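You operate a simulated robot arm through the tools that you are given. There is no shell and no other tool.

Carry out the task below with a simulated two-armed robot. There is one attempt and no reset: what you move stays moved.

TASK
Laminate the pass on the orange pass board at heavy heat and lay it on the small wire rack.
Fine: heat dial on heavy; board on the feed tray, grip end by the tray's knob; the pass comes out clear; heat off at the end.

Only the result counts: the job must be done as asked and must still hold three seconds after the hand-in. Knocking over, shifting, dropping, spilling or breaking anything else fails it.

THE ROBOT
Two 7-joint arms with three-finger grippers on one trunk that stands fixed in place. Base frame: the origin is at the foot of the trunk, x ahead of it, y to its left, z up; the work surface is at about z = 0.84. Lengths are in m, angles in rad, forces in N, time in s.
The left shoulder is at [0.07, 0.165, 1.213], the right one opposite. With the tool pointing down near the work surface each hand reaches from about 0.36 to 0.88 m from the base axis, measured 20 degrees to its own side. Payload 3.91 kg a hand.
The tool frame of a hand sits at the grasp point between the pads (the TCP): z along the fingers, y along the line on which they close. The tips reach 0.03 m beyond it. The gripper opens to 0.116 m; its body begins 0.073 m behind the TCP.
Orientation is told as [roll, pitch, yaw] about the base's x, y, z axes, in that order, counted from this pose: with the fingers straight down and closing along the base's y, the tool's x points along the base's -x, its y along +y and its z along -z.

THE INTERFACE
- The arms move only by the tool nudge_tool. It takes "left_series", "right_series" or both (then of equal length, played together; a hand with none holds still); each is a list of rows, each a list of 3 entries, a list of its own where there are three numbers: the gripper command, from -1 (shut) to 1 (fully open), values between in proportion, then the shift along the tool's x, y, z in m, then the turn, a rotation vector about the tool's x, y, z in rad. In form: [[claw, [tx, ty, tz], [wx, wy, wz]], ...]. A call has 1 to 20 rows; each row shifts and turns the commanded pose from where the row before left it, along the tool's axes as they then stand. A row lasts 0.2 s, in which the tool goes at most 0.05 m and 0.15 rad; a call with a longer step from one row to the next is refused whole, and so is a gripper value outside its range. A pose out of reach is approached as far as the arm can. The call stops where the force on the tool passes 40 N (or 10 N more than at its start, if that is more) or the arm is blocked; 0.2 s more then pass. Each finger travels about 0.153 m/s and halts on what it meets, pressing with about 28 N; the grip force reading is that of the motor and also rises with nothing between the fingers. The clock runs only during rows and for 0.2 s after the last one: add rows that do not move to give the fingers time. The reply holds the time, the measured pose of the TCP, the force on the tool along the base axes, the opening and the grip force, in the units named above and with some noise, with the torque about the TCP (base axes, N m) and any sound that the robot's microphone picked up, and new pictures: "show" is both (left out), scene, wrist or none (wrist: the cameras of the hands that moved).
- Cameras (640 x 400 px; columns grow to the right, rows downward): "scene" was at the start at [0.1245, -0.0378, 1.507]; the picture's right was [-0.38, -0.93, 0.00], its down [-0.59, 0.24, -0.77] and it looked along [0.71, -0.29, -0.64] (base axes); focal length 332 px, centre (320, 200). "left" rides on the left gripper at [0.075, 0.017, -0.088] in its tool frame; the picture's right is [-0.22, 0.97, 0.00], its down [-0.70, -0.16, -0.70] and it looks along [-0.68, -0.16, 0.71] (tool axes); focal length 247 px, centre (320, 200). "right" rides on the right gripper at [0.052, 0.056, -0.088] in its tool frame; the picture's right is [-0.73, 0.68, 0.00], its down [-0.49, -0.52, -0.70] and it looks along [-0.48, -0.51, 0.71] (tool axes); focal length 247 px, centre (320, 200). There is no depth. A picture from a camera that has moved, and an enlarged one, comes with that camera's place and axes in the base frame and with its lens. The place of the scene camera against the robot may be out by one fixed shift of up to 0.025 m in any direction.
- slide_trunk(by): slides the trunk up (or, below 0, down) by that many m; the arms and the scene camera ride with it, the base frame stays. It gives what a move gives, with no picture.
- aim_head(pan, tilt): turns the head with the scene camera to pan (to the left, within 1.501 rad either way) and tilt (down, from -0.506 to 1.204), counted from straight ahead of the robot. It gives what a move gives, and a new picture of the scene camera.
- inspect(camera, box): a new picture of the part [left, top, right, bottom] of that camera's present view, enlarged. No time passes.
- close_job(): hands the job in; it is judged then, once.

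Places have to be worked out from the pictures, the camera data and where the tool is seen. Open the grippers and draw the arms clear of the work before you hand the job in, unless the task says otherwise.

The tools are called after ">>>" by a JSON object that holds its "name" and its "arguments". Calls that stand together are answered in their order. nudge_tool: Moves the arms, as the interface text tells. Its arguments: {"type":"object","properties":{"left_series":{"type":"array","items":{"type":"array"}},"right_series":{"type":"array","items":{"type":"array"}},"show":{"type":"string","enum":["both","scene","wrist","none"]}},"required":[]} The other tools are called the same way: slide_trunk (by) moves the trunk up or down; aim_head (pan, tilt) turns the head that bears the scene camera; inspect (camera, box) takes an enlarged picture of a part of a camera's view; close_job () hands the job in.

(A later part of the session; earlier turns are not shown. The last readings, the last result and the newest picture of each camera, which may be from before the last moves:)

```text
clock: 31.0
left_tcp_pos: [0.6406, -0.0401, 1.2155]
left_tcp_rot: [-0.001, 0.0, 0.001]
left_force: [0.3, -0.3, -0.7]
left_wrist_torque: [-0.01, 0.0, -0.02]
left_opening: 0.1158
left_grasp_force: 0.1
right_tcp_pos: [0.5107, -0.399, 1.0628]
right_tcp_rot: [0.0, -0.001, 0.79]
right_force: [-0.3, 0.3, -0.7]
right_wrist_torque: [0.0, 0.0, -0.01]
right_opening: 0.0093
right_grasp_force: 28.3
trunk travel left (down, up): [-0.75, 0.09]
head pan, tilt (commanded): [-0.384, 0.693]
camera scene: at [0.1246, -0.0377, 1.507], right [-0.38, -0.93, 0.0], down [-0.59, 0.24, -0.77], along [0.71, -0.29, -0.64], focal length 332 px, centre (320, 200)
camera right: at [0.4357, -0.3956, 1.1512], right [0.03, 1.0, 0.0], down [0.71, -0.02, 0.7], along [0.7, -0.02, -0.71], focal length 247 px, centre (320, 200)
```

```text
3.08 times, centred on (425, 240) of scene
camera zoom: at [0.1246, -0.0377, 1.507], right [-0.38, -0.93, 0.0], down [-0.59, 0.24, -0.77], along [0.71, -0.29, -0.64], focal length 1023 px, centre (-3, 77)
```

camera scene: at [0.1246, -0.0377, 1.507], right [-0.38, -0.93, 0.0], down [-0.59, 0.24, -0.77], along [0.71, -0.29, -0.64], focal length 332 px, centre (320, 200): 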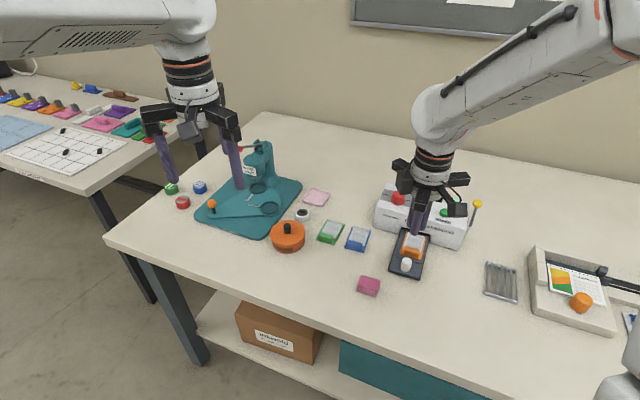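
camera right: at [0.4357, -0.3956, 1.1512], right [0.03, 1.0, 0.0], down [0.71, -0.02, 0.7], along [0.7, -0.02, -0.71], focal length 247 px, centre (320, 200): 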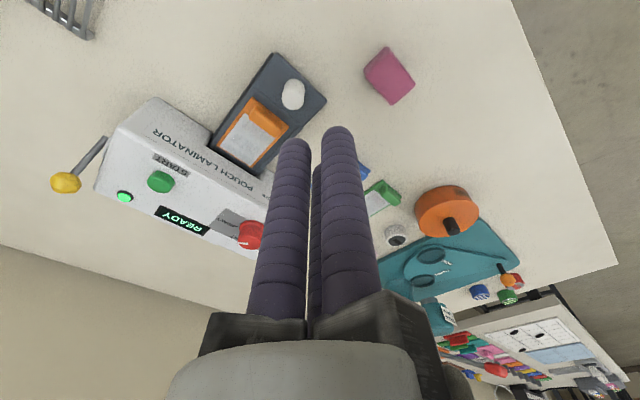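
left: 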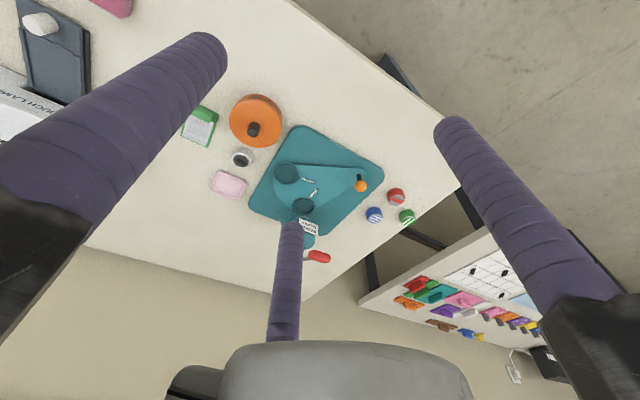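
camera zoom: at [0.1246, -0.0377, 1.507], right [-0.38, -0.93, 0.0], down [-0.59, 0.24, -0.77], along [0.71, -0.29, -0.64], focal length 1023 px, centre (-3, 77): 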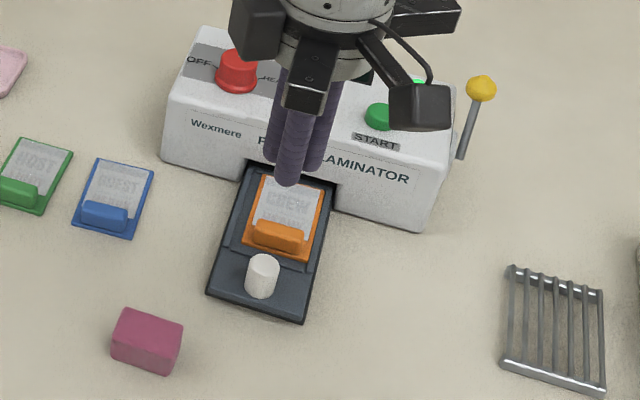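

The knob stands at (0.542, −0.428), about 4 cm ahead of the closed fingers along the feed axis. I'll descend behind it to TCP z 0.90 and push gently about 2 cm past first contact, watching the force.

>>> {"name": "nudge_tool", "arguments": {"right_series": [[-1, [-0.0015, 0, 0.04], [0, 0, 0]], [-1, [0, 0, 0.04], [0, 0, 0]], [-1, [0, 0, 0.04], [0, 0, 0]], [-1, [0, 0, 0.04], [0, 0, 0]], [-1, [0, 0, 0.003], [0, 0, 0]], [-1, [0, -0.01, 0], [0, 0, 0]], [-1, [0, -0.007, 0], [0, 0, 0]], [-1, [0, -0.007, 0], [0, 0, 0]], [-1, [0, -0.007, 0], [0, 0, 0]], [-1, [0, -0.007, 0], [0, 0, 0]]], "show": "both"}}

>>> {"name": "inspect", "arguments": {"camera": "scene", "box": [350, 175, 500, 305]}}

```text
clock: 33.2
left_tcp_pos: [0.6402, -0.0393, 1.2156]
left_tcp_rot: [0.001, 0.0, -0.001]
left_force: [0.0, -0.3, 0.1]
left_wrist_torque: [0.03, 0.0, -0.04]
left_opening: 0.1161
left_grasp_force: 0.1
right_tcp_pos: [0.5377, -0.4245, 0.9005]
right_tcp_rot: [0.001, 0.001, 0.79]
right_force: [-0.3, 0.4, -0.1]
right_wrist_torque: [0.02, -0.01, -0.01]
right_opening: 0.0093
right_grasp_force: 28.1
trunk travel left (down, up): [-0.75, 0.09]
head pan, tilt (commanded): [-0.384, 0.693]
camera scene: at [0.1247, -0.0381, 1.507], right [-0.38, -0.93, 0.0], down [-0.59, 0.24, -0.77], along [0.71, -0.29, -0.64], focal length 332 px, centre (320, 200)
camera right: at [0.4633, -0.4211, 0.9885], right [0.03, 1.0, 0.0], down [0.71, -0.02, 0.7], along [0.7, -0.02, -0.71], focal length 247 px, centre (320, 200)
```

scene: 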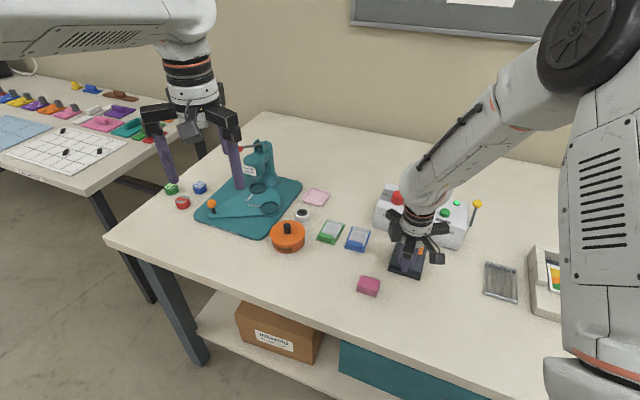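
right: 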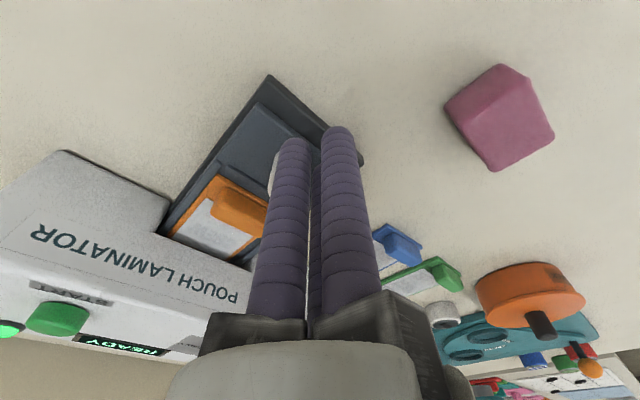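

```text
3.08 times, centred on (425, 240) of scene
camera zoom: at [0.1247, -0.0381, 1.507], right [-0.38, -0.93, 0.0], down [-0.59, 0.24, -0.77], along [0.71, -0.29, -0.64], focal length 1023 px, centre (-3, 77)
```

zoom: 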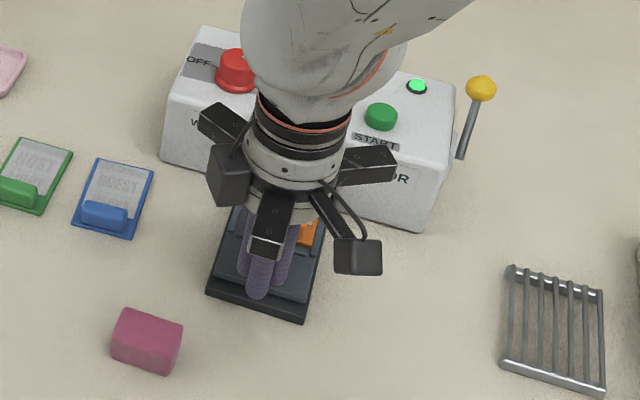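

The tray slides in smoothly with hardly any force, and its rail is now exposed. I'll keep pushing in 1 cm steps until it meets its stop.

>>> {"name": "nudge_tool", "arguments": {"right_series": [[-1, [0, -0.01, 0], [0, 0, 0]], [-1, [0, -0.01, 0], [0, 0, 0]], [-1, [0, -0.01, 0], [0, 0, 0]], [-1, [0, -0.01, 0], [0, 0, 0]], [-1, [0, -0.01, 0], [0, 0, 0]]], "show": "both"}}

>>> {"name": "inspect", "arguments": {"camera": "scene", "box": [350, 175, 500, 305]}}

>>> {"name": "inspect", "arguments": {"camera": "right", "box": [100, 50, 400, 250]}}

```text
clock: 34.4
left_tcp_pos: [0.639, -0.0392, 1.2166]
left_tcp_rot: [0.001, 0.001, 0.0]
left_force: [-0.5, 0.2, 0.5]
left_wrist_torque: [0.03, 0.0, 0.0]
left_opening: 0.1158
left_grasp_force: 0.1
right_tcp_pos: [0.5721, -0.4601, 0.902]
right_tcp_rot: [0.001, 0.002, 0.789]
right_force: [-5.5, 3.6, -1.5]
right_wrist_torque: [0.1, 0.11, -0.06]
right_opening: 0.0089
right_grasp_force: 27.8
trunk travel left (down, up): [-0.75, 0.09]
head pan, tilt (commanded): [-0.384, 0.693]
camera scene: at [0.1233, -0.0371, 1.5071], right [-0.38, -0.93, 0.0], down [-0.59, 0.24, -0.77], along [0.71, -0.29, -0.64], focal length 332 px, centre (320, 200)
camera right: at [0.4973, -0.4564, 0.9887], right [0.03, 1.0, 0.0], down [0.72, -0.02, 0.7], along [0.7, -0.02, -0.72], focal length 247 px, centre (320, 200)
```

scene: 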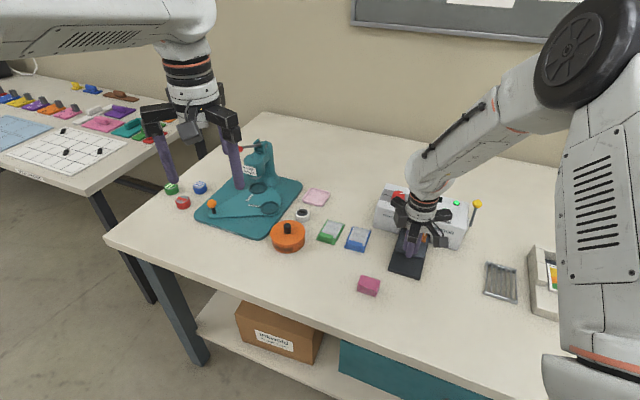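
right: 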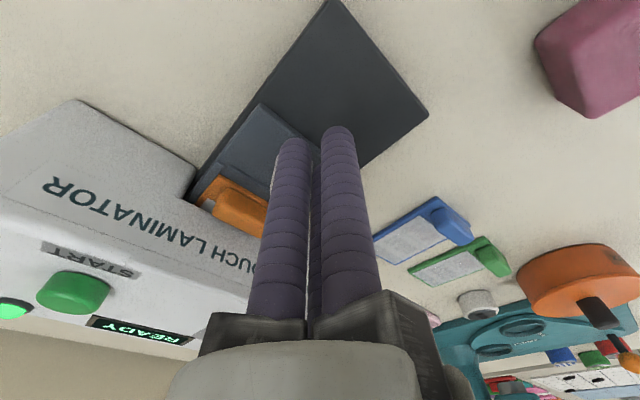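

```text
3.08 times, centred on (425, 240) of scene
camera zoom: at [0.1233, -0.0371, 1.5071], right [-0.38, -0.93, 0.0], down [-0.59, 0.24, -0.77], along [0.71, -0.29, -0.64], focal length 1023 px, centre (-3, 77)
```

zoom: 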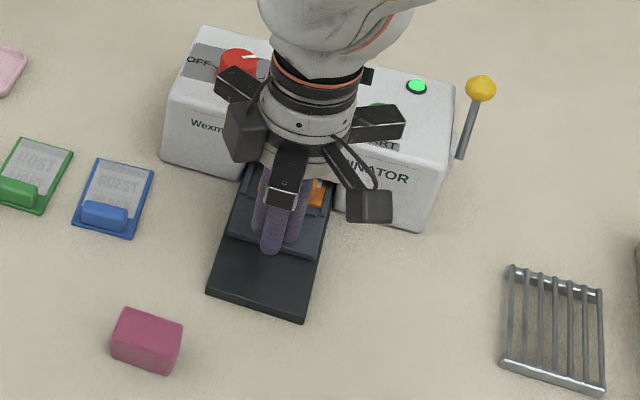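

```text
2.00 times, centred on (250, 150) of right
camera zoom: at [0.4973, -0.4564, 0.9887], right [0.03, 1.0, 0.0], down [0.72, -0.02, 0.7], along [0.7, -0.02, -0.72], focal length 494 px, centre (460, 300)
```

zoom: 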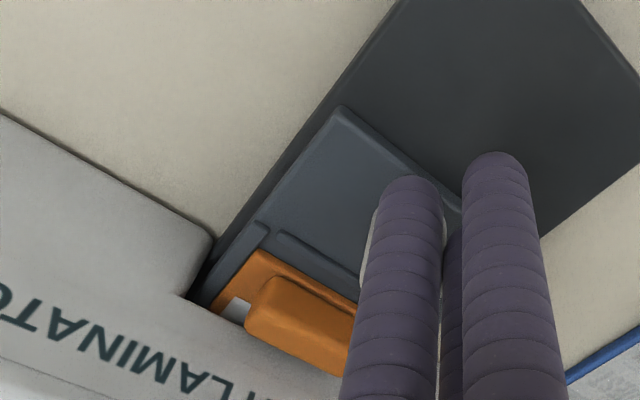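

The tray has gone in about 6.5 cm, the grip block now stands close to the slot, and resistance is at 6.5 N. I'll push on in 3 mm steps to see whether that is the end stop.

>>> {"name": "nudge_tool", "arguments": {"right_series": [[-1, [0, -0.003, 0], [0, 0, 0]], [-1, [0, -0.002, 0], [0, 0, 0]]], "show": "both"}}

>>> {"name": "inspect", "arguments": {"camera": "right", "box": [100, 50, 400, 250]}}

```text
clock: 35.0
left_tcp_pos: [0.6369, -0.0371, 1.2174]
left_tcp_rot: [-0.002, -0.003, 0.001]
left_force: [0.4, -0.5, 0.5]
left_wrist_torque: [-0.01, 0.01, 0.01]
left_opening: 0.116
left_grasp_force: 0.1
right_tcp_pos: [0.5739, -0.4597, 0.9006]
right_tcp_rot: [0.004, 0.002, 0.788]
right_force: [-25.0, 22.4, -1.6]
right_wrist_torque: [0.48, 0.46, -0.25]
right_opening: 0.009
right_grasp_force: 27.9
trunk travel left (down, up): [-0.75, 0.09]
head pan, tilt (commanded): [-0.384, 0.693]
camera scene: at [0.1202, -0.034, 1.5074], right [-0.38, -0.93, 0.0], down [-0.59, 0.24, -0.77], along [0.72, -0.29, -0.64], focal length 332 px, centre (320, 200)
camera right: at [0.4977, -0.4567, 0.989], right [0.03, 1.0, 0.0], down [0.72, -0.02, 0.7], along [0.7, -0.02, -0.72], focal length 247 px, centre (320, 200)
```

scene: 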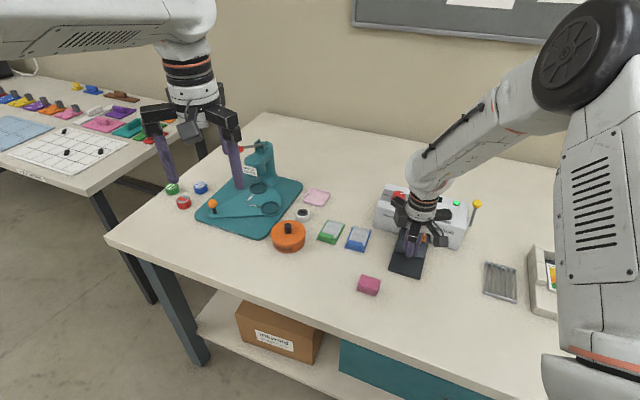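
right: 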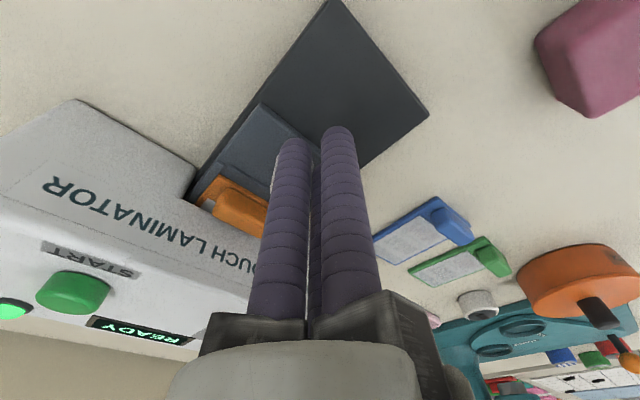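

```text
2.00 times, centred on (250, 150) of right
camera zoom: at [0.4977, -0.4567, 0.989], right [0.03, 1.0, 0.0], down [0.72, -0.02, 0.7], along [0.7, -0.02, -0.72], focal length 494 px, centre (460, 300)
```

zoom: 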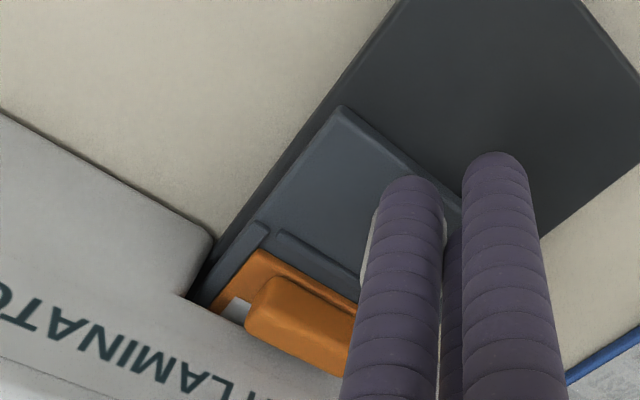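

Force climbed to 33 N with no further travel, so the tray is fully in, and READY still shows. I'll back off the knob, rise, and go over the START button to check its place before pressing.

>>> {"name": "nudge_tool", "arguments": {"right_series": [[-1, [0, 0.008, 0], [0, 0, 0]], [-1, [0, 0.008, 0], [0, 0, 0]], [-1, [0, 0, -0.045], [0, 0, 0]], [-1, [0, 0, -0.045], [0, 0, 0]], [-1, [0, 0, -0.03], [0, 0, 0]], [-1, [0.0147, -0.038, 0], [0, 0, 0]], [-1, [0.0147, -0.038, 0], [0, 0, 0]], [-1, [0.0147, -0.038, 0], [0, 0, 0]], [-1, [0.0147, -0.038, 0], [0, 0, 0]], [-1, [0, 0, 0], [0, 0, 0]]], "show": "both"}}

>>> {"name": "inspect", "arguments": {"camera": "right", "box": [200, 20, 400, 170]}}

>>> {"name": "inspect", "arguments": {"camera": "scene", "box": [350, 165, 500, 295]}}

```text
clock: 37.2
left_tcp_pos: [0.6407, -0.0394, 1.2156]
left_tcp_rot: [-0.002, 0.0, 0.0]
left_force: [-0.8, 0.3, -0.2]
left_wrist_torque: [-0.01, 0.01, -0.02]
left_opening: 0.1157
left_grasp_force: 0.0
right_tcp_pos: [0.636, -0.6014, 1.0223]
right_tcp_rot: [0.0, -0.001, 0.788]
right_force: [0.4, 1.3, 0.2]
right_wrist_torque: [-0.02, -0.03, 0.0]
right_opening: 0.0092
right_grasp_force: 28.4
trunk travel left (down, up): [-0.75, 0.09]
head pan, tilt (commanded): [-0.384, 0.693]
camera scene: at [0.1238, -0.0371, 1.5071], right [-0.38, -0.93, 0.0], down [-0.59, 0.24, -0.77], along [0.71, -0.29, -0.64], focal length 332 px, centre (320, 200)
camera right: at [0.5603, -0.5973, 1.1091], right [0.03, 1.0, 0.0], down [0.71, -0.02, 0.7], along [0.7, -0.02, -0.71], focal length 247 px, centre (320, 200)
```

scene: 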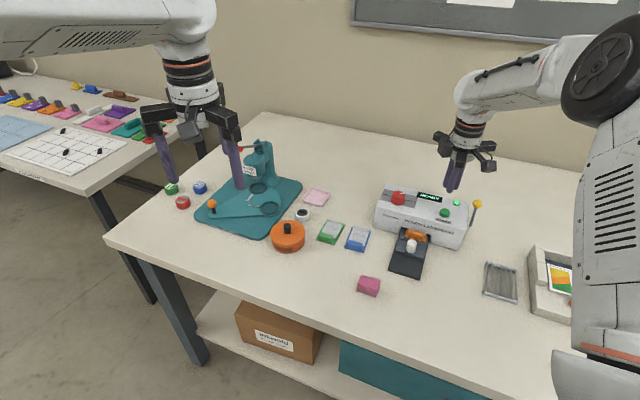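
right: 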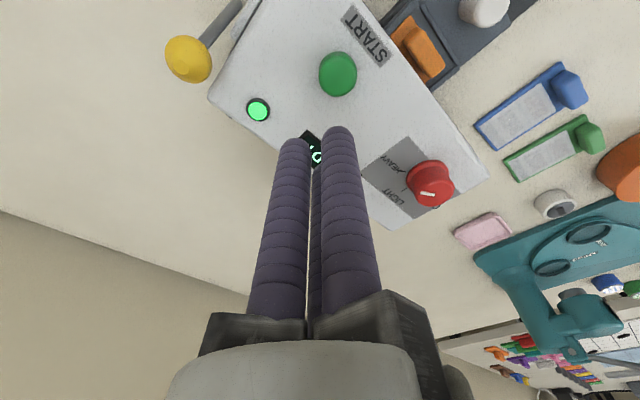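

```text
2.67 times, centred on (300, 95) of right
camera zoom: at [0.5603, -0.5973, 1.1091], right [0.03, 1.0, 0.0], down [0.71, -0.02, 0.7], along [0.7, -0.02, -0.71], focal length 659 px, centre (373, 480)
```

zoom: 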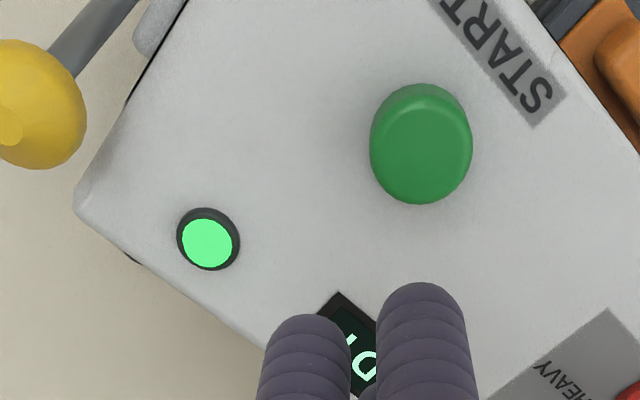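

```text
3.08 times, centred on (425, 230) of scene
camera zoom: at [0.1238, -0.0371, 1.5071], right [-0.38, -0.93, 0.0], down [-0.59, 0.24, -0.77], along [0.71, -0.29, -0.64], focal length 1023 px, centre (-3, 108)
```

zoom: 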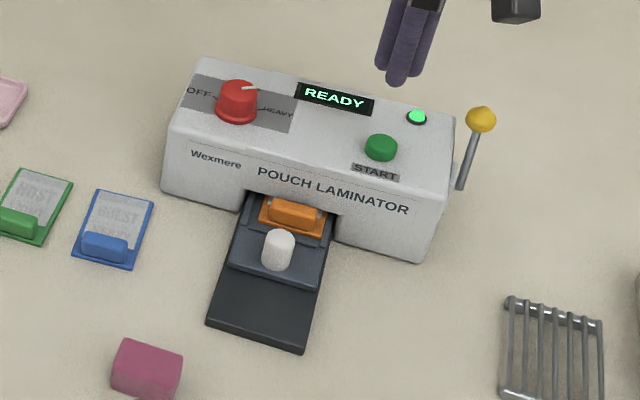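

The tray is in with the grip block at the slot mouth. The START button centre computes to (0.618, −0.587). I'll shift so the thumb finger is over it and descend to press in small steps.

>>> {"name": "nudge_tool", "arguments": {"right_series": [[-1, [0.0025, 0.009, 0], [0, 0, 0]], [-1, [0, 0, 0.03], [0, 0, 0]], [-1, [0, 0, 0.018], [0, 0, 0]], [-1, [0, 0, 0.003], [0, 0, 0]], [-1, [0, 0, 0.003], [0, 0, 0]], [-1, [0, 0, 0.003], [0, 0, 0]]], "show": "both"}}

>>> {"name": "inspect", "arguments": {"camera": "scene", "box": [350, 165, 500, 295]}}

```text
clock: 38.6
left_tcp_pos: [0.6393, -0.0399, 1.2157]
left_tcp_rot: [-0.002, 0.001, 0.0]
left_force: [0.2, 1.1, -0.2]
left_wrist_torque: [0.01, 0.02, 0.01]
left_opening: 0.116
left_grasp_force: 0.0
right_tcp_pos: [0.626, -0.5991, 0.9629]
right_tcp_rot: [-0.001, 0.001, 0.788]
right_force: [0.7, -0.4, 1.8]
right_wrist_torque: [-0.02, 0.0, 0.03]
right_opening: 0.0091
right_grasp_force: 27.7
trunk travel left (down, up): [-0.75, 0.09]
head pan, tilt (commanded): [-0.384, 0.693]
heard: click
camera scene: at [0.1242, -0.0377, 1.5071], right [-0.38, -0.93, 0.0], down [-0.59, 0.24, -0.77], along [0.71, -0.29, -0.64], focal length 332 px, centre (320, 200)
camera right: at [0.5496, -0.594, 1.0511], right [0.03, 1.0, 0.0], down [0.71, -0.02, 0.7], along [0.7, -0.02, -0.71], focal length 247 px, centre (320, 200)
```

scene: 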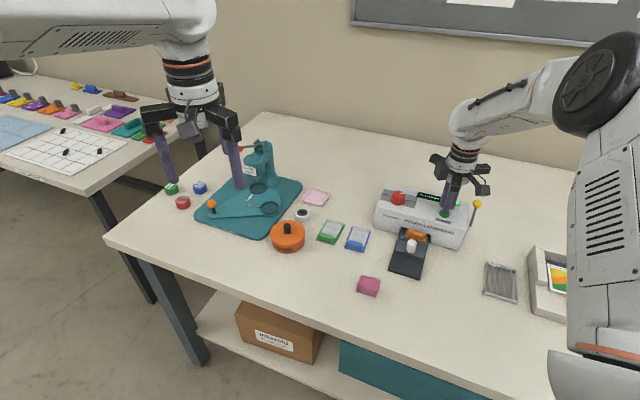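
right: 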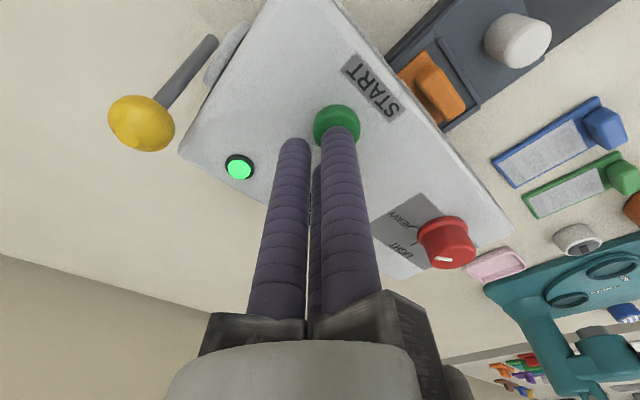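

```text
3.08 times, centred on (425, 230) of scene
camera zoom: at [0.1242, -0.0377, 1.5071], right [-0.38, -0.93, 0.0], down [-0.59, 0.24, -0.77], along [0.71, -0.29, -0.64], focal length 1023 px, centre (-3, 108)
```

zoom: 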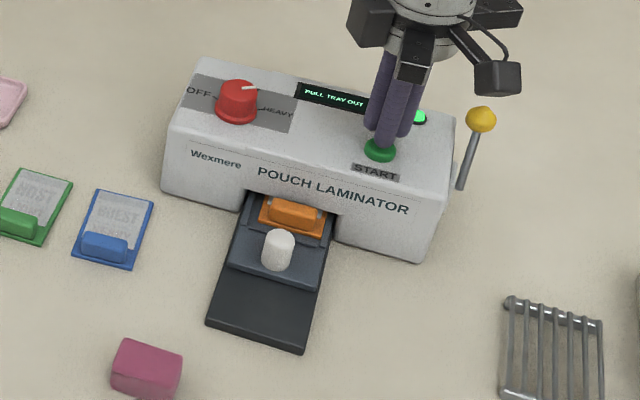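

I heard a click and the display changed. I'll read it closely before doing anything else.

>>> {"name": "inspect", "arguments": {"camera": "scene", "box": [410, 180, 460, 210]}}

>>> {"name": "inspect", "arguments": {"camera": "right", "box": [380, 30, 490, 130]}}

```text
12.80 times, centred on (435, 195) of scene
camera zoom: at [0.1242, -0.0377, 1.5071], right [-0.38, -0.93, 0.0], down [-0.59, 0.24, -0.77], along [0.71, -0.29, -0.64], focal length 4256 px, centre (-1152, 264)
```

zoom: 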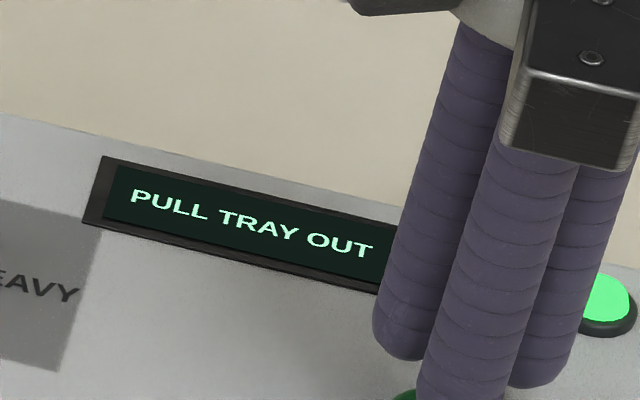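

```text
4.00 times, centred on (435, 80) of right
camera zoom: at [0.5496, -0.594, 1.0511], right [0.03, 1.0, 0.0], down [0.71, -0.02, 0.7], along [0.7, -0.02, -0.71], focal length 988 px, centre (-140, 680)
```

zoom: 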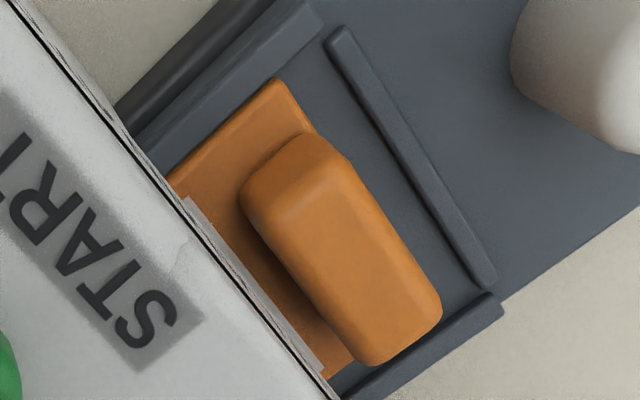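

It says PULL TRAY OUT: the cycle must be started with the tray out. I'll lift off START, open the fingers slightly, and hover above the knob to grip it.

>>> {"name": "nudge_tool", "arguments": {"right_series": [[-1, [0, 0, -0.03], [0, 0, 0]], [-0.2, [0, 0, -0.04], [0, 0, 0]], [-0.2, [-0.0201, 0.0369, 0], [0, 0, 0]], [-0.2, [-0.0201, 0.0369, 0], [0, 0, 0]], [-0.2, [-0.0201, 0.0369, 0], [0, 0, 0]], [-0.2, [0, 0, 0], [0, 0, 0]]], "show": "both"}}

>>> {"name": "inspect", "arguments": {"camera": "right", "box": [200, 10, 400, 160]}}

>>> {"name": "inspect", "arguments": {"camera": "scene", "box": [350, 165, 500, 295]}}

```text
clock: 40.0
left_tcp_pos: [0.6399, -0.0411, 1.2154]
left_tcp_rot: [0.0, 0.001, 0.0]
left_force: [0.3, -0.1, 0.8]
left_wrist_torque: [0.02, -0.01, 0.0]
left_opening: 0.116
left_grasp_force: 0.0
right_tcp_pos: [0.5876, -0.4782, 1.0286]
right_tcp_rot: [0.0, -0.002, 0.786]
right_force: [0.5, 0.8, -0.7]
right_wrist_torque: [0.0, -0.01, 0.03]
right_opening: 0.0466
right_grasp_force: 0.0
trunk travel left (down, up): [-0.75, 0.09]
head pan, tilt (commanded): [-0.384, 0.693]
camera scene: at [0.1251, -0.039, 1.5069], right [-0.38, -0.93, 0.0], down [-0.59, 0.24, -0.77], along [0.71, -0.29, -0.64], focal length 332 px, centre (320, 200)
camera right: at [0.5118, -0.4735, 1.117], right [0.03, 1.0, 0.0], down [0.71, -0.03, 0.7], along [0.7, -0.02, -0.71], focal length 247 px, centre (320, 200)
```

scene: 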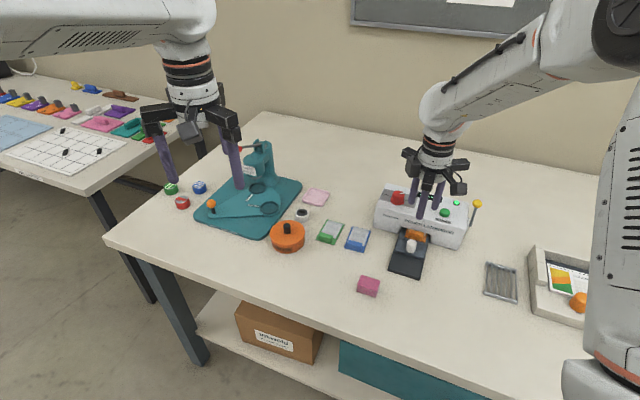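
right: 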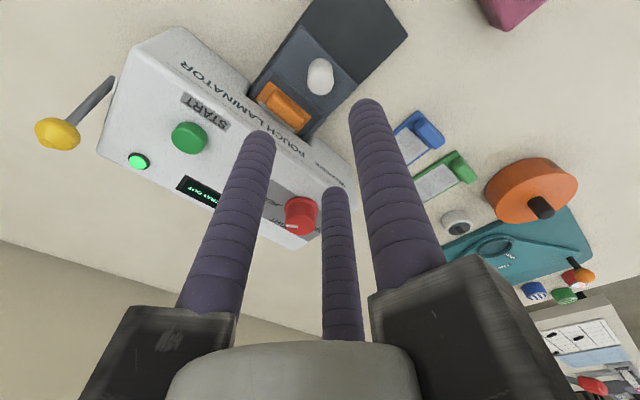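

```text
2.67 times, centred on (300, 85) of right
camera zoom: at [0.5118, -0.4735, 1.117], right [0.03, 1.0, 0.0], down [0.71, -0.03, 0.7], along [0.7, -0.02, -0.71], focal length 659 px, centre (373, 507)
```

zoom: 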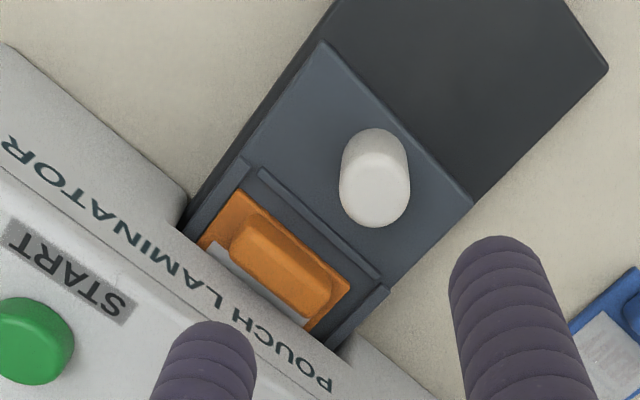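

```text
3.08 times, centred on (425, 230) of scene
camera zoom: at [0.1251, -0.039, 1.5069], right [-0.38, -0.93, 0.0], down [-0.59, 0.24, -0.77], along [0.71, -0.29, -0.64], focal length 1023 px, centre (-3, 108)
```

zoom: 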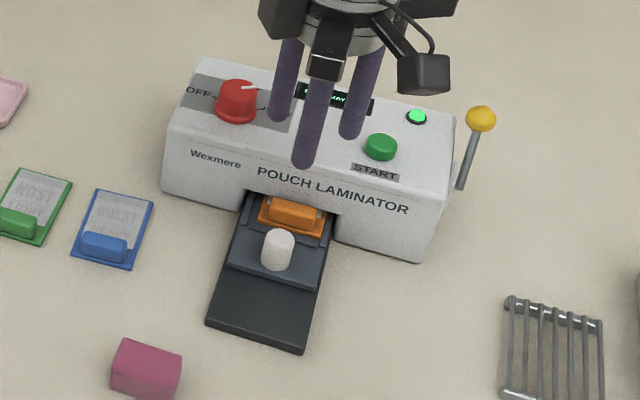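

The knob sits at about (0.591, −0.4765), nearly under the open fingers. I'll descend around it, close on it, and check the grip.

>>> {"name": "nudge_tool", "arguments": {"right_series": [[-0.2, [-0.003, -0.001, 0.04], [0, 0, 0]], [-0.2, [0, 0, 0.045], [0, 0, 0]], [-0.2, [0, 0, 0.04], [0, 0, 0]], [-0.5, [0, 0, 0], [0, 0, 0]], [-0.7, [0, 0, 0], [0, 0, 0]], [-0.7, [0, 0, 0], [0, 0, 0]]], "show": "both"}}

>>> {"name": "inspect", "arguments": {"camera": "scene", "box": [350, 165, 500, 295]}}

```text
clock: 41.4
left_tcp_pos: [0.6406, -0.0408, 1.2167]
left_tcp_rot: [0.0, 0.0, 0.001]
left_force: [-0.6, 0.2, -0.5]
left_wrist_torque: [0.01, 0.02, -0.02]
left_opening: 0.1159
left_grasp_force: 0.0
right_tcp_pos: [0.5918, -0.4768, 0.9092]
right_tcp_rot: [0.0, 0.0, 0.785]
right_force: [-1.2, 0.9, -2.7]
right_wrist_torque: [0.13, -0.39, 0.0]
right_opening: 0.0256
right_grasp_force: 45.6
trunk travel left (down, up): [-0.75, 0.09]
head pan, tilt (commanded): [-0.384, 0.693]
camera scene: at [0.1248, -0.0381, 1.5069], right [-0.38, -0.93, 0.0], down [-0.59, 0.24, -0.77], along [0.71, -0.29, -0.64], focal length 332 px, centre (320, 200)
camera right: at [0.5162, -0.4725, 0.9963], right [0.03, 1.0, 0.0], down [0.71, -0.02, 0.7], along [0.7, -0.02, -0.71], focal length 247 px, centre (320, 200)
```

scene: 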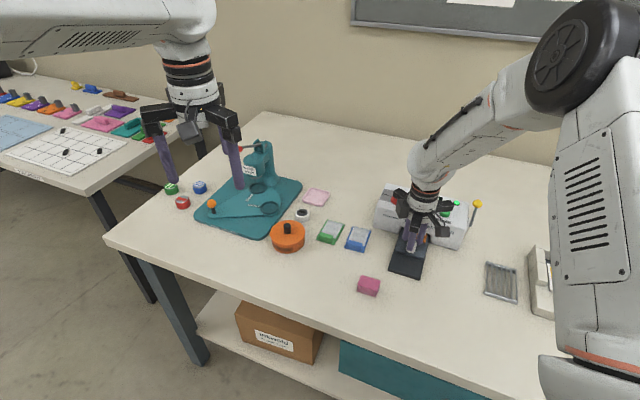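
right: 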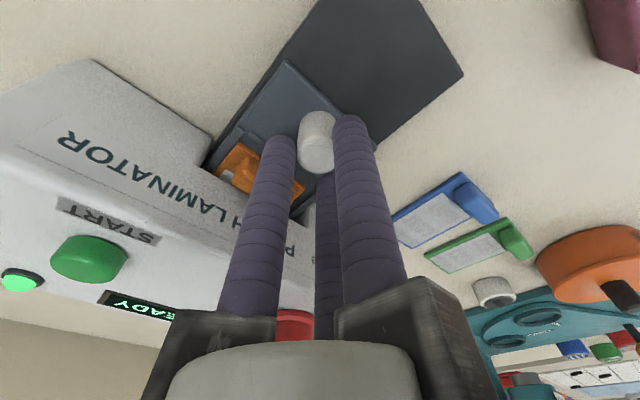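

```text
3.08 times, centred on (425, 230) of scene
camera zoom: at [0.1248, -0.0381, 1.5069], right [-0.38, -0.93, 0.0], down [-0.59, 0.24, -0.77], along [0.71, -0.29, -0.64], focal length 1023 px, centre (-3, 108)
```

zoom: 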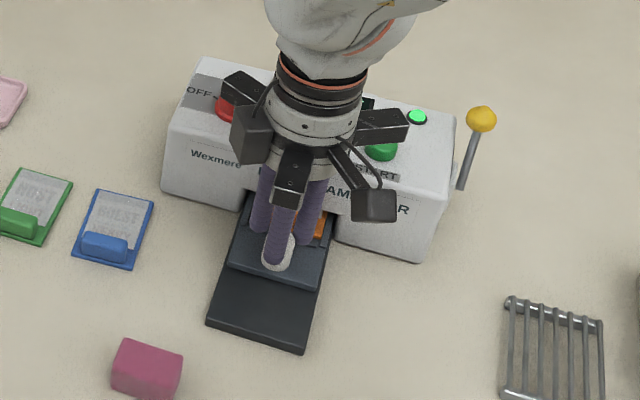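

The knob is gripped (0.0256) and the display has gone back to READY. I'll draw the tray out along the feed axis in 1 cm steps, watching the force.

>>> {"name": "nudge_tool", "arguments": {"right_series": [[-0.7, [0, 0.008, 0], [0, 0, 0]], [-0.7, [0, 0.01, 0], [0, 0, 0]], [-0.7, [0, 0.01, 0], [0, 0, 0]], [-0.7, [0, 0.01, 0], [0, 0, 0]], [-0.7, [0, 0.01, 0], [0, 0, 0]], [-0.7, [0, 0.01, 0], [0, 0, 0]], [-0.7, [0, 0.008, 0], [0, 0, 0]]], "show": "both"}}

>>> {"name": "inspect", "arguments": {"camera": "scene", "box": [350, 165, 500, 295]}}

```text
clock: 43.0
left_tcp_pos: [0.6381, -0.0393, 1.2154]
left_tcp_rot: [0.001, -0.002, 0.0]
left_force: [-0.5, -0.6, 0.3]
left_wrist_torque: [0.03, 0.02, 0.03]
left_opening: 0.1161
left_grasp_force: 0.0
right_tcp_pos: [0.5438, -0.4284, 0.9078]
right_tcp_rot: [-0.002, -0.001, 0.787]
right_force: [-4.8, -4.9, 8.4]
right_wrist_torque: [-0.23, 0.5, 0.04]
right_opening: 0.0253
right_grasp_force: 44.8
trunk travel left (down, up): [-0.75, 0.09]
head pan, tilt (commanded): [-0.384, 0.693]
camera scene: at [0.1229, -0.0379, 1.5072], right [-0.38, -0.93, 0.0], down [-0.59, 0.24, -0.77], along [0.71, -0.29, -0.64], focal length 332 px, centre (320, 200)
camera right: at [0.468, -0.4245, 0.9961], right [0.03, 1.0, 0.0], down [0.71, -0.02, 0.7], along [0.7, -0.02, -0.71], focal length 247 px, centre (320, 200)
```

scene: 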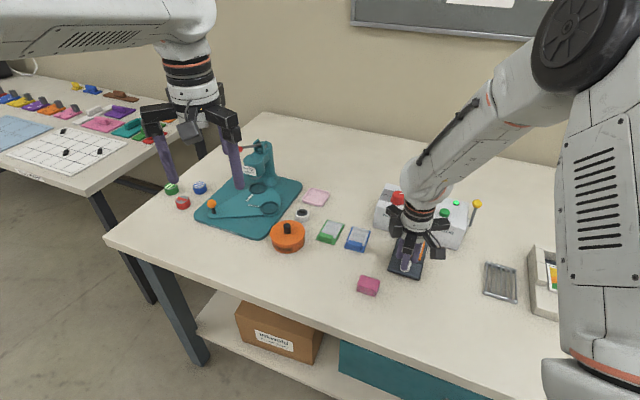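
right: 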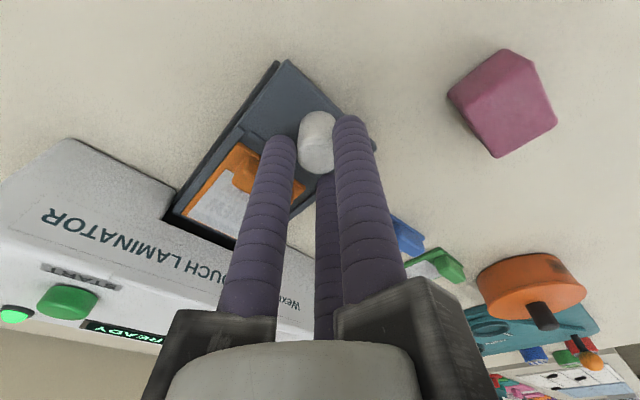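

```text
3.08 times, centred on (425, 230) of scene
camera zoom: at [0.1229, -0.0379, 1.5072], right [-0.38, -0.93, 0.0], down [-0.59, 0.24, -0.77], along [0.71, -0.29, -0.64], focal length 1023 px, centre (-3, 108)
```

zoom: 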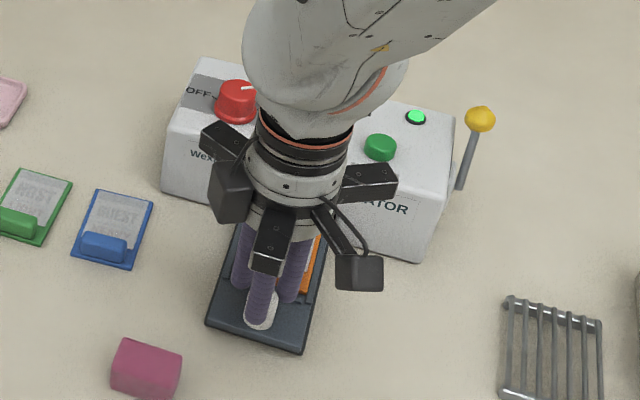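

The tray is almost back at its first position (0.6875 vs 0.686). I'll pull 3 mm more to seat it at its outer stop.

>>> {"name": "nudge_tool", "arguments": {"right_series": [[-0.7, [0, 0.002, 0], [0, 0, 0]], [-0.7, [0, 0.002, 0], [0, 0, 0]], [-0.7, [0, 0, 0], [0, 0, 0]]], "show": "wrist"}}

>>> {"name": "inspect", "arguments": {"camera": "scene", "box": [370, 205, 450, 285]}}

```text
clock: 43.8
left_tcp_pos: [0.6399, -0.0432, 1.2159]
left_tcp_rot: [0.001, 0.0, -0.001]
left_force: [0.4, 0.4, -0.2]
left_wrist_torque: [0.03, -0.01, -0.03]
left_opening: 0.1158
left_grasp_force: 0.1
right_tcp_pos: [0.5433, -0.4286, 0.9083]
right_tcp_rot: [-0.003, -0.002, 0.787]
right_force: [9.4, -23.9, 14.9]
right_wrist_torque: [-0.9, 0.2, 0.33]
right_opening: 0.0254
right_grasp_force: 45.4
trunk travel left (down, up): [-0.75, 0.09]
head pan, tilt (commanded): [-0.384, 0.693]
camera right: at [0.4674, -0.4241, 0.9959], right [0.03, 1.0, 0.0], down [0.71, -0.02, 0.7], along [0.7, -0.03, -0.71], focal length 247 px, centre (320, 200)
```

right: 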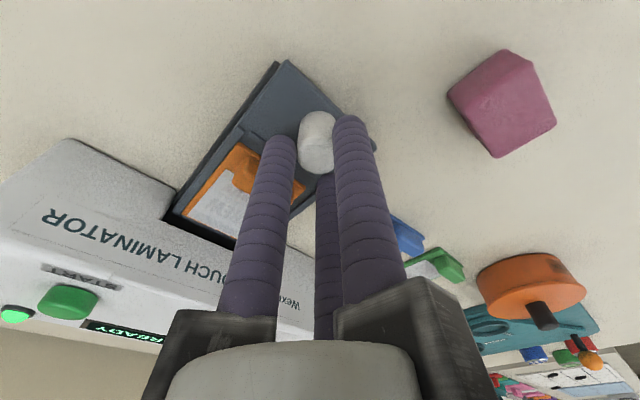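

```text
5.00 times, centred on (410, 245) of scene
camera zoom: at [0.1247, -0.0406, 1.5071], right [-0.38, -0.93, 0.0], down [-0.59, 0.24, -0.77], along [0.71, -0.29, -0.64], focal length 1663 px, centre (-130, -25)
```

zoom: 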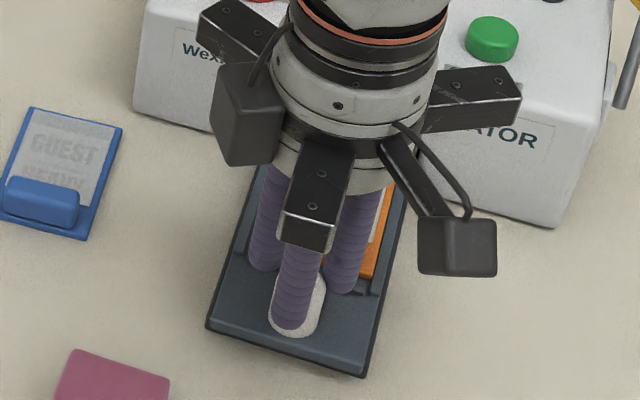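

The tray is at its outer stop (25 N and no movement). I'll relieve that, open, lift off the knob, then shut the fingers and go back over START.

>>> {"name": "nudge_tool", "arguments": {"right_series": [[-0.7, [0, -0.003, 0], [0, 0, 0]], [-0.4, [0, 0, 0], [0, 0, 0]], [-0.2, [0, 0, 0], [0, 0, 0]], [-0.2, [0, 0, -0.04], [0, 0, 0]], [-0.2, [0, 0, -0.045], [0, 0, 0]], [-1, [0, 0, -0.03], [0, 0, 0]], [-1, [0.0195, -0.042, 0], [0, 0, 0]], [-1, [0.0195, -0.042, 0], [0, 0, 0]], [-1, [0.0195, -0.042, 0], [0, 0, 0]], [-1, [0.0195, -0.042, 0], [0, 0, 0]], [-1, [0, 0, 0], [0, 0, 0]]], "show": "both"}}

>>> {"name": "inspect", "arguments": {"camera": "right", "box": [200, 20, 400, 170]}}

>>> {"name": "inspect", "arguments": {"camera": "scene", "box": [350, 165, 500, 295]}}

```text
clock: 46.2
left_tcp_pos: [0.6395, -0.0391, 1.2163]
left_tcp_rot: [-0.002, 0.001, 0.001]
left_force: [0.2, -0.4, 0.9]
left_wrist_torque: [-0.03, -0.01, 0.01]
left_opening: 0.1159
left_grasp_force: 0.0
right_tcp_pos: [0.6087, -0.6029, 1.0249]
right_tcp_rot: [0.0, 0.001, 0.787]
right_force: [-0.8, 0.0, -0.1]
right_wrist_torque: [-0.03, -0.01, -0.03]
right_opening: 0.0092
right_grasp_force: 28.0
trunk travel left (down, up): [-0.75, 0.09]
head pan, tilt (commanded): [-0.384, 0.693]
camera scene: at [0.1239, -0.0369, 1.5071], right [-0.38, -0.93, 0.0], down [-0.59, 0.24, -0.77], along [0.71, -0.29, -0.64], focal length 332 px, centre (320, 200)
camera right: at [0.5331, -0.5989, 1.1126], right [0.03, 1.0, 0.0], down [0.71, -0.02, 0.7], along [0.7, -0.02, -0.71], focal length 247 px, centre (320, 200)
```

scene: 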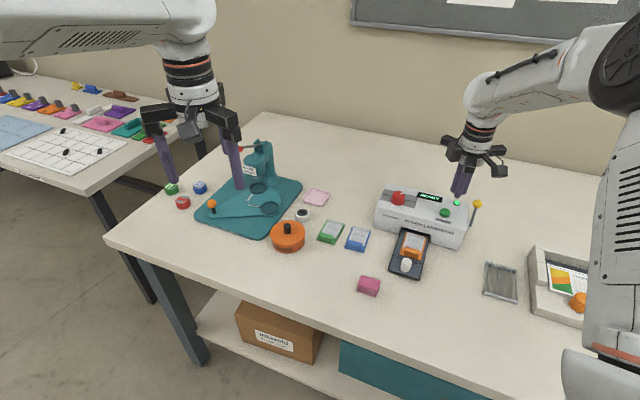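
right: 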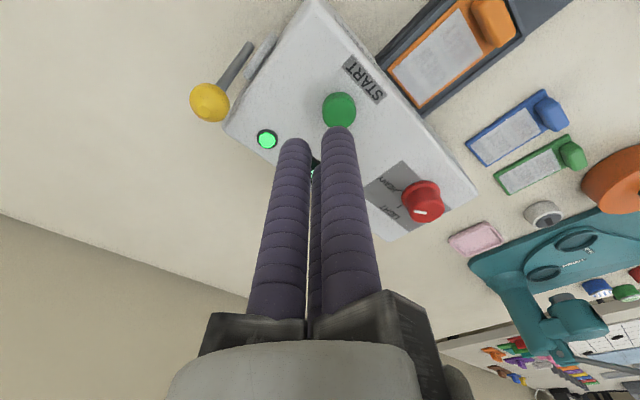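

```text
2.67 times, centred on (300, 95) of right
camera zoom: at [0.5331, -0.5989, 1.1126], right [0.03, 1.0, 0.0], down [0.71, -0.02, 0.7], along [0.7, -0.02, -0.71], focal length 659 px, centre (373, 480)
```

zoom: 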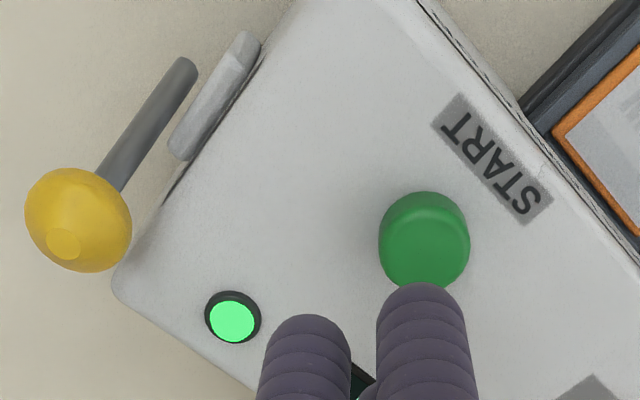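

```text
3.08 times, centred on (425, 230) of scene
camera zoom: at [0.1239, -0.0369, 1.5071], right [-0.38, -0.93, 0.0], down [-0.59, 0.24, -0.77], along [0.71, -0.29, -0.64], focal length 1023 px, centre (-3, 108)
```

zoom: 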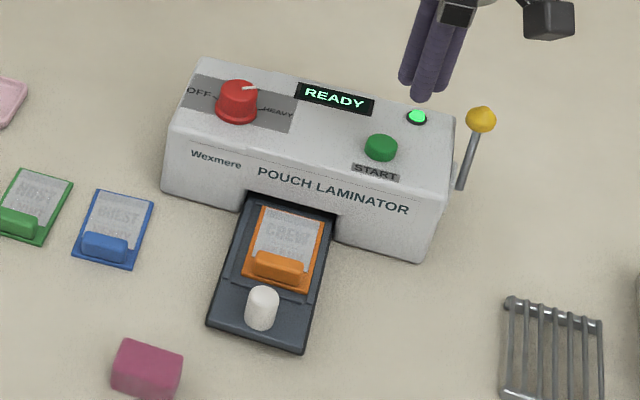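

The tray is out and the display shows READY. I'll shift over START again and press it, then read the display.

>>> {"name": "nudge_tool", "arguments": {"right_series": [[-1, [-0.0178, -0.0095, 0], [0, 0, 0]], [-1, [0, 0, 0.03], [0, 0, 0]], [-1, [0, 0, 0.02], [0, 0, 0]], [-1, [0, 0, 0.004], [0, 0, 0]], [-1, [0, 0, 0.004], [0, 0, 0]], [-1, [0, 0, 0.003], [0, 0, 0]]], "show": "both"}}

>>> {"name": "inspect", "arguments": {"camera": "scene", "box": [370, 165, 490, 285]}}

```text
clock: 47.6
left_tcp_pos: [0.6407, -0.04, 1.2158]
left_tcp_rot: [-0.001, 0.001, -0.001]
left_force: [0.8, 0.0, -0.8]
left_wrist_torque: [0.0, -0.04, 0.01]
left_opening: 0.1159
left_grasp_force: 0.0
right_tcp_pos: [0.6284, -0.5942, 0.9621]
right_tcp_rot: [0.0, 0.0, 0.786]
right_force: [-0.3, -0.2, 1.4]
right_wrist_torque: [0.04, 0.04, 0.04]
right_opening: 0.0092
right_grasp_force: 28.0
trunk travel left (down, up): [-0.75, 0.09]
head pan, tilt (commanded): [-0.384, 0.693]
heard: click
camera scene: at [0.1242, -0.0376, 1.5071], right [-0.38, -0.93, 0.0], down [-0.59, 0.24, -0.77], along [0.71, -0.29, -0.64], focal length 332 px, centre (320, 200)
camera right: at [0.5526, -0.5907, 1.051], right [0.03, 1.0, 0.0], down [0.71, -0.02, 0.7], along [0.7, -0.02, -0.71], focal length 247 px, centre (320, 200)
```

scene: 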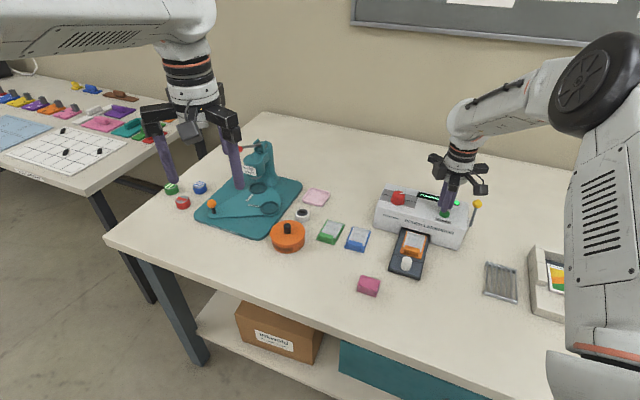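
right: 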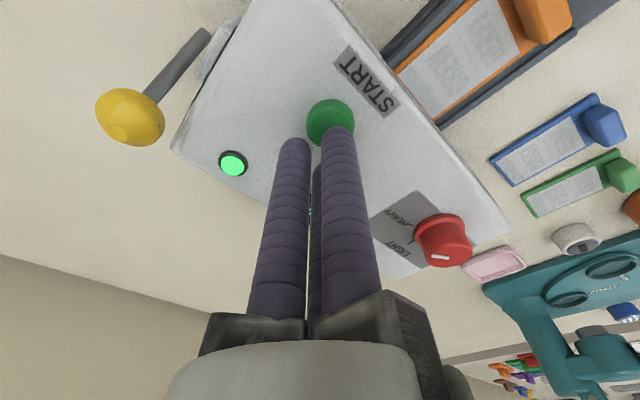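

```text
3.33 times, centred on (430, 225) of scene
camera zoom: at [0.1242, -0.0376, 1.5071], right [-0.38, -0.93, 0.0], down [-0.59, 0.24, -0.77], along [0.71, -0.29, -0.64], focal length 1108 px, centre (-47, 117)
```

zoom: 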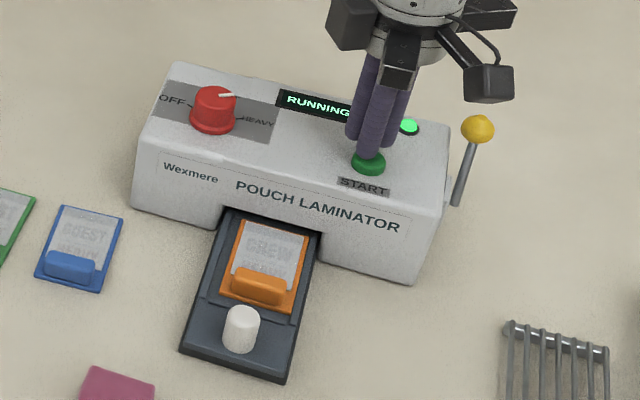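

It reads RUNNING. I'll lift off and head to the spot behind the knob, checking whether the tray moves by itself.

>>> {"name": "nudge_tool", "arguments": {"right_series": [[-1, [0, 0, -0.035], [0, 0, 0]], [-1, [0, 0, -0.03], [0, 0, 0]], [-1, [-0.0113, 0.0445, 0], [0, 0, 0]], [-1, [-0.0113, 0.0445, 0], [0, 0, 0]], [-1, [-0.0113, 0.0445, 0], [0, 0, 0]], [-1, [-0.0113, 0.0445, 0], [0, 0, 0]], [-1, [-0.0113, 0.0445, 0], [0, 0, 0]]], "show": "both"}}

>>> {"name": "inspect", "arguments": {"camera": "scene", "box": [370, 165, 490, 285]}}

>>> {"name": "inspect", "arguments": {"camera": "right", "box": [140, 20, 420, 220]}}

```text
clock: 49.2
left_tcp_pos: [0.6382, -0.038, 1.2166]
left_tcp_rot: [-0.001, -0.001, 0.0]
left_force: [0.5, -0.2, 0.2]
left_wrist_torque: [-0.05, 0.02, 0.02]
left_opening: 0.1162
left_grasp_force: 0.1
right_tcp_pos: [0.5099, -0.3961, 1.0284]
right_tcp_rot: [-0.002, 0.0, 0.788]
right_force: [-0.9, -0.3, 0.5]
right_wrist_torque: [-0.05, -0.03, 0.02]
right_opening: 0.009
right_grasp_force: 27.7
trunk travel left (down, up): [-0.75, 0.09]
head pan, tilt (commanded): [-0.384, 0.693]
camera scene: at [0.1232, -0.0356, 1.5072], right [-0.38, -0.93, 0.0], down [-0.59, 0.24, -0.77], along [0.71, -0.29, -0.64], focal length 332 px, centre (320, 200)
camera right: at [0.434, -0.3931, 1.1161], right [0.03, 1.0, 0.0], down [0.71, -0.02, 0.7], along [0.7, -0.03, -0.71], focal length 247 px, centre (320, 200)
```

scene: 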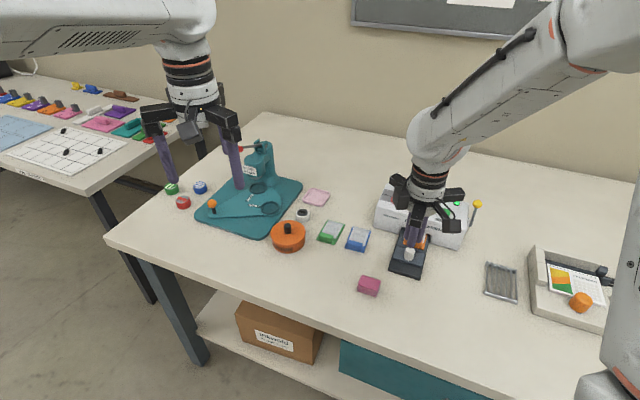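
right: 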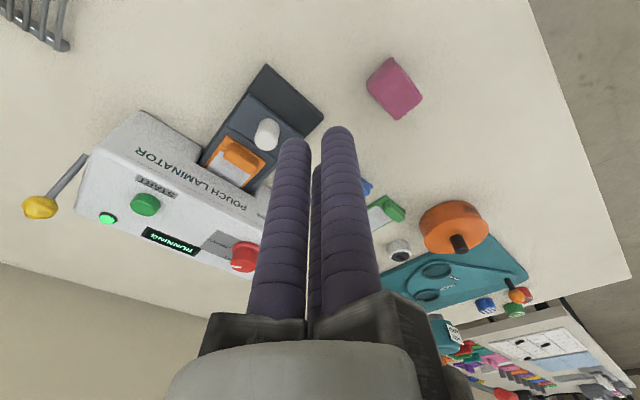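

```text
3.33 times, centred on (430, 225) of scene
camera zoom: at [0.1232, -0.0356, 1.5072], right [-0.38, -0.93, 0.0], down [-0.59, 0.24, -0.77], along [0.71, -0.29, -0.64], focal length 1108 px, centre (-47, 117)
```

zoom: 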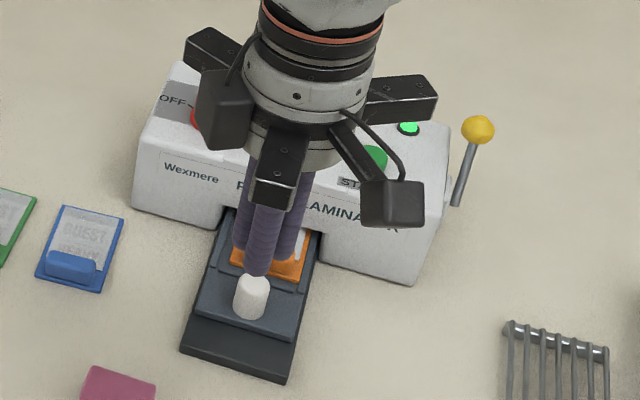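

```text
2.00 times, centred on (280, 120) of right
camera zoom: at [0.434, -0.3931, 1.1161], right [0.03, 1.0, 0.0], down [0.71, -0.02, 0.7], along [0.7, -0.03, -0.71], focal length 494 px, centre (400, 360)
```

zoom: 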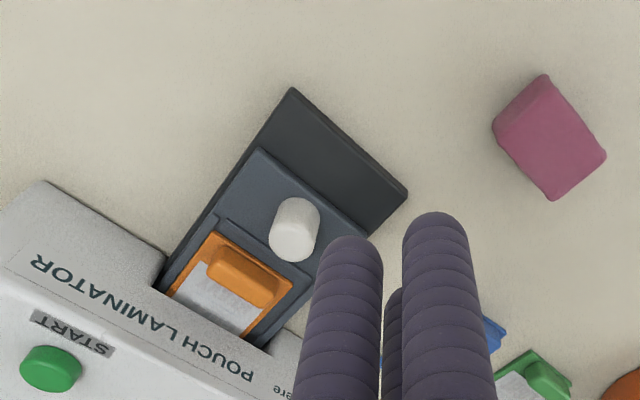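

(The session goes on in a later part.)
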